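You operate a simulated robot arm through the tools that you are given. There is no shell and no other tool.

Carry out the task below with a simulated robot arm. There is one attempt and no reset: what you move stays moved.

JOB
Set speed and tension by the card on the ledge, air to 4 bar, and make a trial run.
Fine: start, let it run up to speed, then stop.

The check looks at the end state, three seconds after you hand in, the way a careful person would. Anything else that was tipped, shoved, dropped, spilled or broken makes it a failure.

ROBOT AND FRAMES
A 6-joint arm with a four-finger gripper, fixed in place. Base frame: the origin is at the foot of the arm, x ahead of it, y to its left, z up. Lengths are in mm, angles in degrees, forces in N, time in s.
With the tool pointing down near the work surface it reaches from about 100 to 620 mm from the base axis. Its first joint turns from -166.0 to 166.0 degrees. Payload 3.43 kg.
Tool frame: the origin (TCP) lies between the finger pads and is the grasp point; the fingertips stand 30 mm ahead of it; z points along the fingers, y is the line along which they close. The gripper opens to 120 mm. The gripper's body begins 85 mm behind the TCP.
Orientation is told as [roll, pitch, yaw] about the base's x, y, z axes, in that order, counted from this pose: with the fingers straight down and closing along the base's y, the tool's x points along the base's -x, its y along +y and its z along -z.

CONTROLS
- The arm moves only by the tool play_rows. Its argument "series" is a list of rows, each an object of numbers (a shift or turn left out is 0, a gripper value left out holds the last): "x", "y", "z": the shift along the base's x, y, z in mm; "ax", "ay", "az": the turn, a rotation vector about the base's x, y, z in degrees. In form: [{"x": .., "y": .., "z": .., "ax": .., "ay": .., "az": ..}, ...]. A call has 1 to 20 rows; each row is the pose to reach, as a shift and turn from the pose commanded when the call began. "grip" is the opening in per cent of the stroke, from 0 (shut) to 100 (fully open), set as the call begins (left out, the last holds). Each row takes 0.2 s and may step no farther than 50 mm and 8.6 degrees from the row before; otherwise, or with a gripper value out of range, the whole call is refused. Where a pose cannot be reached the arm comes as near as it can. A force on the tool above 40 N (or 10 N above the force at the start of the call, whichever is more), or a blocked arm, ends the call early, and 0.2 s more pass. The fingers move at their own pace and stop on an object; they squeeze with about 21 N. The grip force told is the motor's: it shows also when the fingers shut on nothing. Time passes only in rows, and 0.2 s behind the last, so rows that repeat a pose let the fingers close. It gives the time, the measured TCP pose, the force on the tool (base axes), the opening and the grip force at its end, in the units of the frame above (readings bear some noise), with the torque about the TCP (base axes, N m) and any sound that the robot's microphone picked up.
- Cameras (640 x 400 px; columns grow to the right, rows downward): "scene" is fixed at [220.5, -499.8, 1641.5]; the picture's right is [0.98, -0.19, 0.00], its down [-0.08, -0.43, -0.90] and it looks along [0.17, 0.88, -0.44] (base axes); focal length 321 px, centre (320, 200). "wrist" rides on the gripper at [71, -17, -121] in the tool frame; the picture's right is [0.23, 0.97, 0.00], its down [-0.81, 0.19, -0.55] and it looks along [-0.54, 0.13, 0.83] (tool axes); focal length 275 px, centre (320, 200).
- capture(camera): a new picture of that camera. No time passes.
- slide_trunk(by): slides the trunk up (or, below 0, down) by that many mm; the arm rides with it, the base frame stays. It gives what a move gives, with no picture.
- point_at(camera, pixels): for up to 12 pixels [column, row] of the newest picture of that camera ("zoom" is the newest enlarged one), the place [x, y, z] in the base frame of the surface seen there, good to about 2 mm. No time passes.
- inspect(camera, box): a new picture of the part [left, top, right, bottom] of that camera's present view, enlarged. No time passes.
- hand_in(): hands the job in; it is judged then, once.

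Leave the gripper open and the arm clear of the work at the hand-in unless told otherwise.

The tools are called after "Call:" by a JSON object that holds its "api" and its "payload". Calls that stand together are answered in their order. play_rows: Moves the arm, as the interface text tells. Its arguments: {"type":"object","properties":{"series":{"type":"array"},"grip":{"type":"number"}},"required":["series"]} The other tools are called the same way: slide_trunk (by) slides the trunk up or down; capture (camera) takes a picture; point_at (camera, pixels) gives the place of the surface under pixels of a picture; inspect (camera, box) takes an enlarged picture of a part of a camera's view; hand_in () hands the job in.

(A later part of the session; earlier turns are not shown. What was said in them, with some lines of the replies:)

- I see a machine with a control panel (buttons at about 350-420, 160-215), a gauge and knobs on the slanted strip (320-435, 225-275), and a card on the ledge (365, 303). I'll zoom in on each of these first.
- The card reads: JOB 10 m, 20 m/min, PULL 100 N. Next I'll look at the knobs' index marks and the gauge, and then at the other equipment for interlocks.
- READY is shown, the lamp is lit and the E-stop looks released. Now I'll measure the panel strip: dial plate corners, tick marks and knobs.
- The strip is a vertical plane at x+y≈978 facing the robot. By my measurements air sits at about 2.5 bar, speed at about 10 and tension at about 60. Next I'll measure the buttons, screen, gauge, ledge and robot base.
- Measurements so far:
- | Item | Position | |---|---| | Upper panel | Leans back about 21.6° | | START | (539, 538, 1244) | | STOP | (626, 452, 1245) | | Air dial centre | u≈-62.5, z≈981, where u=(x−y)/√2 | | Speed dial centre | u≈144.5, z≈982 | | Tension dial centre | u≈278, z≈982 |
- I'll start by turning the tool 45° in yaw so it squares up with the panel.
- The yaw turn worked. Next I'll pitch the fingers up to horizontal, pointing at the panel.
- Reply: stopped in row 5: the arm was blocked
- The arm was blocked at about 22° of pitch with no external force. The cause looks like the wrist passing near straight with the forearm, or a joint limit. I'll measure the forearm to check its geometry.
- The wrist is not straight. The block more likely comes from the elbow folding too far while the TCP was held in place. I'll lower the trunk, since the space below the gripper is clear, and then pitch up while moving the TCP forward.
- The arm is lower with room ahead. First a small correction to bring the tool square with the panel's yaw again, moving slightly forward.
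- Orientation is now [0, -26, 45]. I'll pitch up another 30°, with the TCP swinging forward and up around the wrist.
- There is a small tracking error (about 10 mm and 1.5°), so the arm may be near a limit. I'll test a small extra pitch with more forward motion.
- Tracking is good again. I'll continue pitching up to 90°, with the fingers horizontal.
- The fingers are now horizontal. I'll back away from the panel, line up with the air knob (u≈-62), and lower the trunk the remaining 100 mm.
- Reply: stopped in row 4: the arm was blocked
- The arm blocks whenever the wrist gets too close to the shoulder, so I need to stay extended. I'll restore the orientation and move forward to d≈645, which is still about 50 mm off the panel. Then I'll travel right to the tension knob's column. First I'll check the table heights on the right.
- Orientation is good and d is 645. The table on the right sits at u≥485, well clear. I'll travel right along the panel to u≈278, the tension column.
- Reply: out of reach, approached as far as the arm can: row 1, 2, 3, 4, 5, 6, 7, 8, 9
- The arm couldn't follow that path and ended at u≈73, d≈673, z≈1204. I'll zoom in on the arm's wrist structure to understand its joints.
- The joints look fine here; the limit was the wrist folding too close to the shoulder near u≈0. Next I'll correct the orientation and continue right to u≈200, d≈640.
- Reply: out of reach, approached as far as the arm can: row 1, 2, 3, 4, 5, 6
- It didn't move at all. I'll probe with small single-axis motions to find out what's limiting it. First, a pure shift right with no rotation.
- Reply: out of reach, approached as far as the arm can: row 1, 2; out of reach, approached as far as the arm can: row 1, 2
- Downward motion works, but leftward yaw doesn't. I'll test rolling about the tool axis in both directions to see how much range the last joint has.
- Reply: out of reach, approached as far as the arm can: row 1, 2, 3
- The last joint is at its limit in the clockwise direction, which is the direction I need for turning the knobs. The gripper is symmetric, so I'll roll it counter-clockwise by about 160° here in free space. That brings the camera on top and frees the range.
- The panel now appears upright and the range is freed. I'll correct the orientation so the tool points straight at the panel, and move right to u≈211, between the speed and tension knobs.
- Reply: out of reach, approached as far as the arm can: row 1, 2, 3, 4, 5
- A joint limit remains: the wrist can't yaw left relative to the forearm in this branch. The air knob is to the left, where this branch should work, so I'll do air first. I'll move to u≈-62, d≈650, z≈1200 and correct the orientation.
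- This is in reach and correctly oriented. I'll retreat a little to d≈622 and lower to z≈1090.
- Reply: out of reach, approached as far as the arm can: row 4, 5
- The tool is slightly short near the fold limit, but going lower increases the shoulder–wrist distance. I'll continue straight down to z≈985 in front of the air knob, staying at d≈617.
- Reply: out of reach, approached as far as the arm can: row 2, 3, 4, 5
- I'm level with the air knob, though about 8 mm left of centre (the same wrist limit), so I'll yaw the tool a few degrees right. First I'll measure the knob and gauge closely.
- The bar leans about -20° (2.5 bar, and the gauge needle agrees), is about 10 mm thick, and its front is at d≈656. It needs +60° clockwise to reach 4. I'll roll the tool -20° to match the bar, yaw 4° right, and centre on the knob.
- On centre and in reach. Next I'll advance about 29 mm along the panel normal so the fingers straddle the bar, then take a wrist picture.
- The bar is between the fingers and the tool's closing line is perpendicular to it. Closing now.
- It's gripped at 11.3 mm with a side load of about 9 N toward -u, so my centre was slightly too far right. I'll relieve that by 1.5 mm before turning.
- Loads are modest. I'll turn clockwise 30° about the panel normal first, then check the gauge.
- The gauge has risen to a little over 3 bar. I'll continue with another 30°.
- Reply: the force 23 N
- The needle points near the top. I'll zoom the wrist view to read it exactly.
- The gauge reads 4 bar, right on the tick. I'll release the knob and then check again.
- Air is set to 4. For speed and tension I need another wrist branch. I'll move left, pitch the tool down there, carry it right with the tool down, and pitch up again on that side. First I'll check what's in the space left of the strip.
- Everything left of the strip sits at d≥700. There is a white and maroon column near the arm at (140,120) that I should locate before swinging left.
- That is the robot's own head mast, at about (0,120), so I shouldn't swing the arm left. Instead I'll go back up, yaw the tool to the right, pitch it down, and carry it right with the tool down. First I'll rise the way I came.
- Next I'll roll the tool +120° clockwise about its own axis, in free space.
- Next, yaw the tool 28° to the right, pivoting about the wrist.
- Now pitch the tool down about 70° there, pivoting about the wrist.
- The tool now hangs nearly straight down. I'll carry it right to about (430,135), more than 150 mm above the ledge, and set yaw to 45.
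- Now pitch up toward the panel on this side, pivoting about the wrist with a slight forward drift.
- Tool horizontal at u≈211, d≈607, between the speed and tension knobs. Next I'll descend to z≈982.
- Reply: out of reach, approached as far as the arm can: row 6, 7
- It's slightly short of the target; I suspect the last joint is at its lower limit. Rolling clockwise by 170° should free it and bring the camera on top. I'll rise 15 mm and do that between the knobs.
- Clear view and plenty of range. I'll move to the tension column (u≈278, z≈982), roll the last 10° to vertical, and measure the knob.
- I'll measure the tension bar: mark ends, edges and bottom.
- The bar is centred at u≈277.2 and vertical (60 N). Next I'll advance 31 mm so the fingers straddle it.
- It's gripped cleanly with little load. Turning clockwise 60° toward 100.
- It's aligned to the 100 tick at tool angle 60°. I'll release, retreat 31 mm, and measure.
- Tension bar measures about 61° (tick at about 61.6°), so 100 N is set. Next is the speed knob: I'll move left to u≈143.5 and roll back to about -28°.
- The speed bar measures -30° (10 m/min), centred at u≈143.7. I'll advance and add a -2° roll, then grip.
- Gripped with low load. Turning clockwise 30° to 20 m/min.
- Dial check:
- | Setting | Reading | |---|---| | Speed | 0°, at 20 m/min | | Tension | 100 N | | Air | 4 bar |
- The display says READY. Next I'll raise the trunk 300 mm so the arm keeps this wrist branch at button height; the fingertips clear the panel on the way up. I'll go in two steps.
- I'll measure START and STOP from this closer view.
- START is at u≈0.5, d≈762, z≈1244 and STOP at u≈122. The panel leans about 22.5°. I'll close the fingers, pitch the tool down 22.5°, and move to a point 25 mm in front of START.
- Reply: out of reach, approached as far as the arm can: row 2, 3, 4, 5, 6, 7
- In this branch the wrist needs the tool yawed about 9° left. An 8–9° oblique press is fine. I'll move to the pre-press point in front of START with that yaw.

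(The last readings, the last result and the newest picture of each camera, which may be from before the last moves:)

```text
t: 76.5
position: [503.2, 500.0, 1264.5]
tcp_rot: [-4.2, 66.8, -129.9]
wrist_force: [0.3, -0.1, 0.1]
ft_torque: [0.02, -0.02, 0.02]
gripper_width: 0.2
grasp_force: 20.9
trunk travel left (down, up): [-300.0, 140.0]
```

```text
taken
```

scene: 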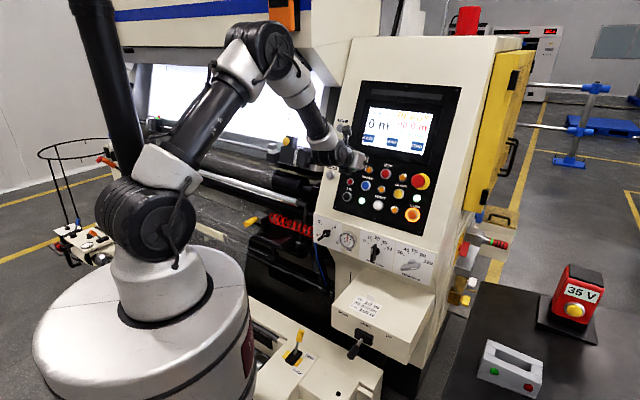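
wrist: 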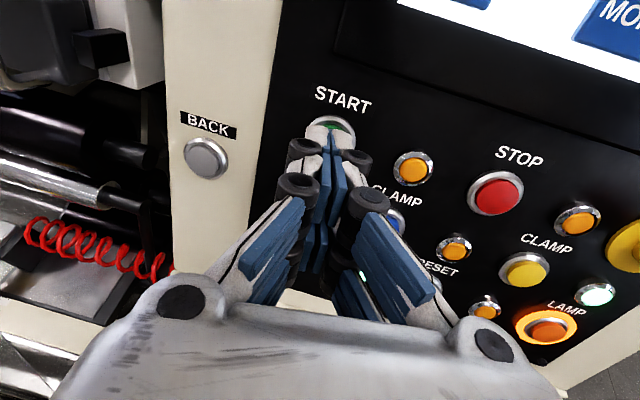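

The fingertips are over START, so I'll correct about 3 mm and press along the panel normal, aiming about 5 mm past the expected contact, then back off.

Call:
{"api": "play_rows", "payload": {"series": [{"x": 8.5, "y": 4.5, "z": -1.8}, {"x": 15.1, "y": 11.1, "z": -5.7}, {"x": 19.6, "y": 15.6, "z": -8.3}, {"x": 21.6, "y": 17.6, "z": -9.5}, {"x": 23.6, "y": 19.6, "z": -10.6}, {"x": 23.6, "y": 19.6, "z": -10.6}, {"x": 15.1, "y": 11.1, "z": -5.7}, {"x": 5, "y": 1, "z": 0}]}}

Call:
{"api": "capture", "payload": {"camera": "scene"}}

Call:
{"api": "inspect", "payload": {"camera": "scene", "box": [325, 90, 465, 230]}}

```text
t: 78.3
position: [510.2, 502.6, 1265.7]
tcp_rot: [-4.0, 66.8, -129.8]
wrist_force: [-0.4, -1.0, 0.1]
ft_torque: [0.01, -0.02, -0.01]
gripper_width: 0.0
grasp_force: 20.9
trunk travel left (down, up): [-300.0, 140.0]
heard: click
```

```text
taken
```

scene: 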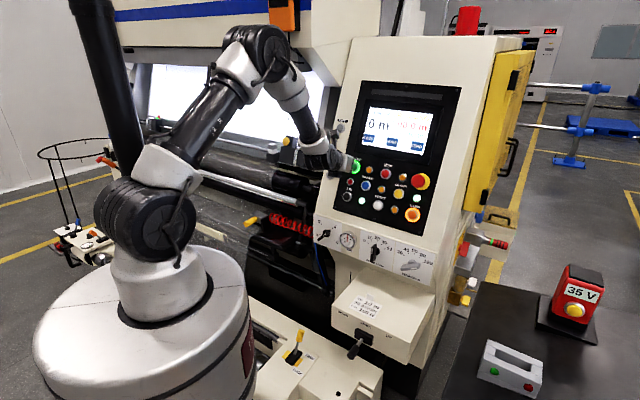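

```text
2.86 times, centred on (395, 160) of scene
```

zoom: 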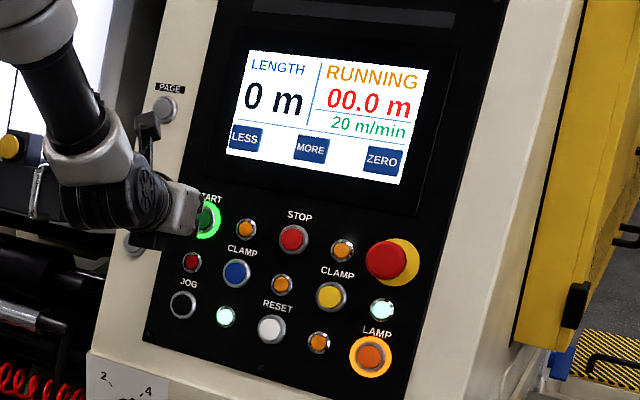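

RUNNING with the START ring lit, and the display shows 20 m/min with the counter at 00.0 m. I'll move over to STOP now, ready to press, then re-check the display before stopping.

Call:
{"api": "play_rows", "payload": {"series": [{"x": 15, "y": -35, "z": 2.5}, {"x": 43, "y": -63, "z": 2.5}, {"x": 70, "y": -90, "z": 2.3}, {"x": 79.2, "y": -92.2, "z": 2.3}, {"x": 79.2, "y": -92.2, "z": 2.3}]}}

Call:
{"api": "capture", "payload": {"camera": "wrist"}}

Call:
{"api": "inspect", "payload": {"camera": "scene", "box": [325, 90, 465, 230]}}

Call:
{"api": "inspect", "payload": {"camera": "scene", "box": [60, 0, 120, 50]}}

```text
t: 79.5
position: [590.4, 409.1, 1266.6]
tcp_rot: [-4.1, 66.8, -129.9]
wrist_force: [0.5, -0.8, 0.6]
ft_torque: [0.02, 0.02, 0.0]
gripper_width: 0.0
grasp_force: 21.1
trunk travel left (down, up): [-300.0, 140.0]
```

```text
taken
```

wrist: 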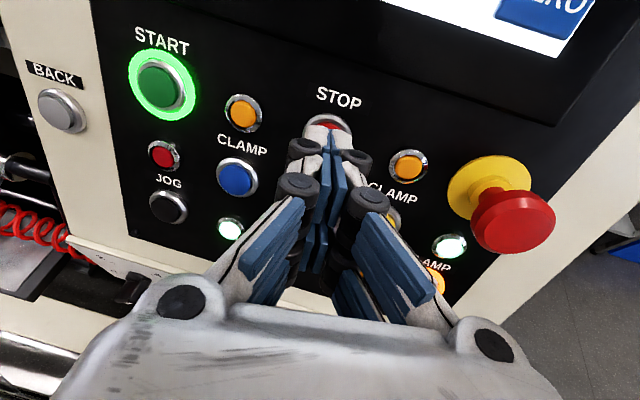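

```text
2.86 times, centred on (395, 160) of scene
```

zoom: 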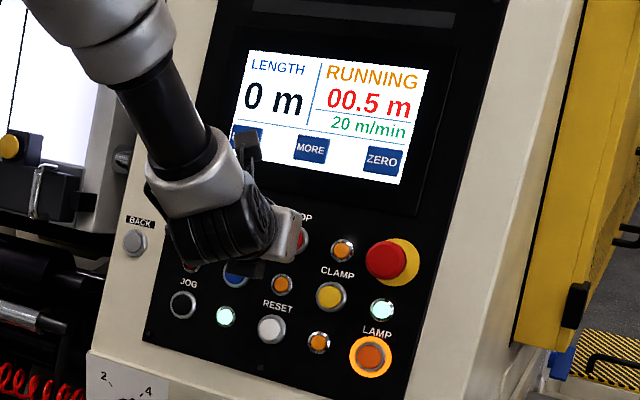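

```text
8.00 times, centred on (90, 25) of scene
```

zoom: 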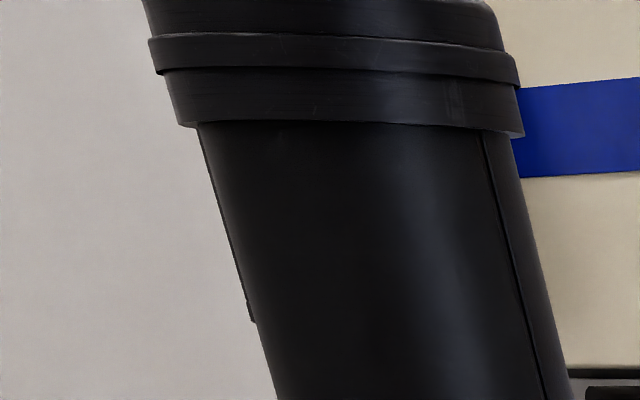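

The machine runs at 20 m/min and the counter is at 00.5 m. I'll let it run a few more seconds so it's clearly settled at speed.

Call:
{"api": "play_rows", "payload": {"series": [{}, {}, {}, {}, {}, {}, {}, {}, {}, {}, {}, {}, {}, {}, {}]}}

Call:
{"api": "inspect", "payload": {"camera": "scene", "box": [325, 90, 465, 230]}}

```text
t: 82.7
position: [589.7, 410.2, 1264.8]
tcp_rot: [-4.1, 66.8, -129.9]
wrist_force: [0.3, 0.3, 0.2]
ft_torque: [-0.02, 0.02, 0.02]
gripper_width: 0.3
grasp_force: 21.6
trunk travel left (down, up): [-300.0, 140.0]
```

```text
2.86 times, centred on (395, 160) of scene
```

zoom: 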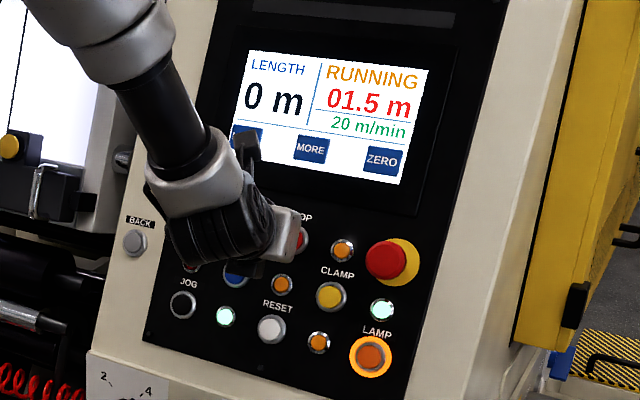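

01.5 m run, steady at 20 m/min. Pressing STOP along the panel normal, then backing off.

Call:
{"api": "play_rows", "payload": {"series": [{"x": 7.8, "y": 7.8, "z": -3}, {"x": 14.4, "y": 14.4, "z": -6.4}, {"x": 18.9, "y": 18.9, "z": -9.1}, {"x": 21.2, "y": 21.2, "z": -10.4}, {"x": 23.2, "y": 23.2, "z": -11.6}, {"x": 23.2, "y": 23.2, "z": -11.6}, {"x": 13, "y": 13, "z": -5.7}, {"x": 3, "y": 3, "z": 0}, {"x": -6.5, "y": -6.5, "z": 4}]}}

Call:
{"api": "inspect", "payload": {"camera": "scene", "box": [325, 90, 465, 230]}}

Call:
{"api": "capture", "payload": {"camera": "wrist"}}

```text
t: 84.7
position: [581.0, 402.3, 1270.2]
tcp_rot: [-4.0, 66.8, -129.9]
wrist_force: [0.4, 0.1, -0.1]
ft_torque: [0.01, 0.0, 0.01]
gripper_width: 0.0
grasp_force: 21.3
trunk travel left (down, up): [-300.0, 140.0]
heard: click
```

```text
2.86 times, centred on (395, 160) of scene
```

zoom: 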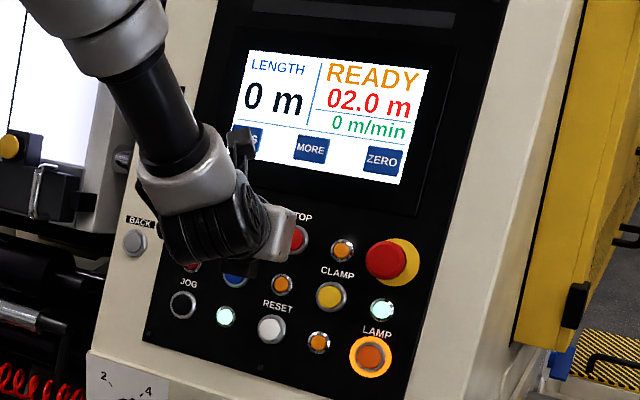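

```text
taken
```

wrist: 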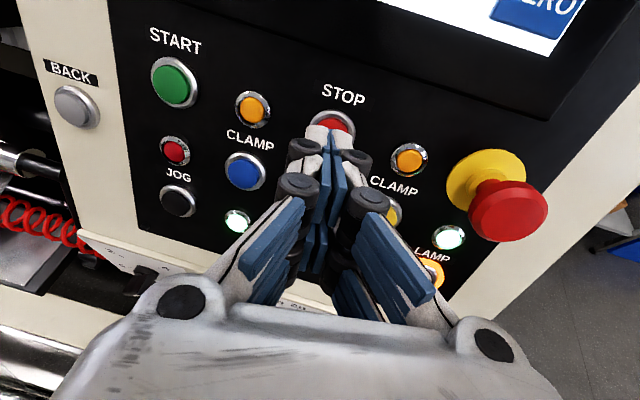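

Stopped: READY, 0 m/min, 02.0 m. Now I'll back away from the panel and then open the gripper.

Call:
{"api": "play_rows", "payload": {"series": [{"x": -15, "y": -18, "z": 5}, {"x": -30, "y": -36, "z": 10}, {"x": -42, "y": -54, "z": 15}, {"x": -50, "y": -72, "z": 15}, {"x": -50, "y": -72, "z": 15}]}}

Call:
{"api": "play_rows", "payload": {"series": [{}, {}, {}, {}], "grip": 60}}

Call:
{"api": "capture", "payload": {"camera": "scene"}}

Call:
{"api": "inspect", "payload": {"camera": "scene", "box": [310, 210, 440, 285]}}

Call:
{"api": "inspect", "payload": {"camera": "scene", "box": [325, 80, 465, 230]}}

```text
t: 85.9
position: [530.0, 330.5, 1286.6]
tcp_rot: [-4.1, 66.7, -130.0]
wrist_force: [-0.3, 0.9, -0.2]
ft_torque: [0.0, 0.03, 0.0]
gripper_width: 0.0
grasp_force: 21.3
trunk travel left (down, up): [-300.0, 140.0]
```

```text
t: 86.9
position: [531.0, 331.5, 1286.2]
tcp_rot: [-4.1, 66.8, -129.9]
wrist_force: [-0.8, 0.3, 0.2]
ft_torque: [-0.02, 0.03, 0.0]
gripper_width: 71.5
grasp_force: 0.1
trunk travel left (down, up): [-300.0, 140.0]
```

```text
taken
```

scene: 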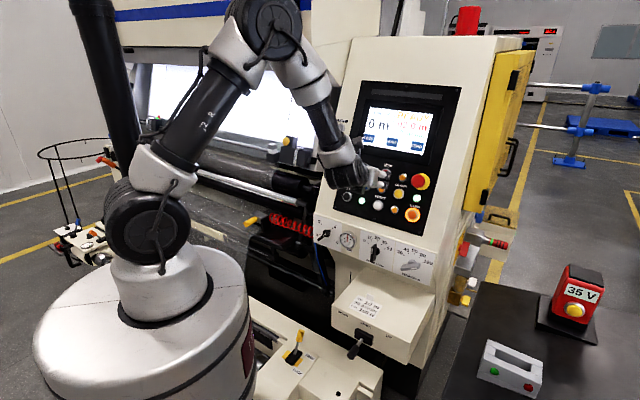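

```text
4.92 times, centred on (375, 248) of scene
```

zoom: 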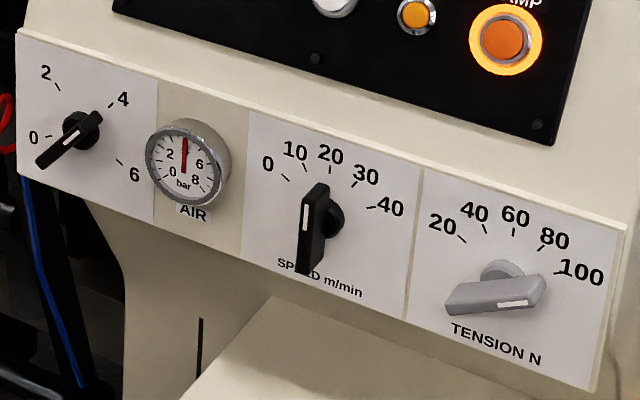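

```text
2.67 times, centred on (395, 155) of scene
```

zoom: 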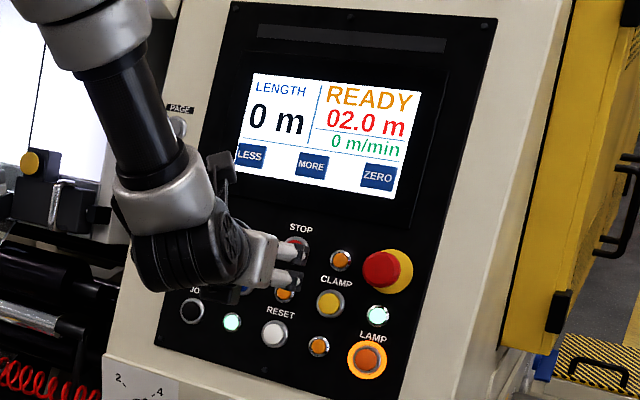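

Final check:

| Item | Reading |
|---|---|
| Air gauge | 4 bar |
| Speed | 20 m/min |
| Tension | 100 N |
| Machine | Started, ran at 20 m/min, stopped; READY, 0 m/min, 02.0 m |

The gripper is open and clear of the panel, and nothing else has been disturbed. Handing in.

Call:
{"api": "hand_in", "payload": {}}

```text
The job is handed in.
```

The job is done and handed in. The dials are set, and I made the trial run.

- **Air:** set to 4 bar; the gauge needle is on the 4 tick.
- **Speed:** set to 20 m/min, as on the card.
- **Tension:** set to 100 N, as on the card.
- **Trial run:** I pressed START, the display showed RUNNING at 20 m/min, and I let it run for about five seconds before pressing STOP. It now shows READY, 0 m/min and 02.0 m on the counter.

The card also lists a job length of 10 m. You asked only for speed and tension from the card, so I left the LENGTH setting at 0 m.

At hand-in the gripper was open and the arm was clear of the panel. I saw nothing else moved or disturbed.
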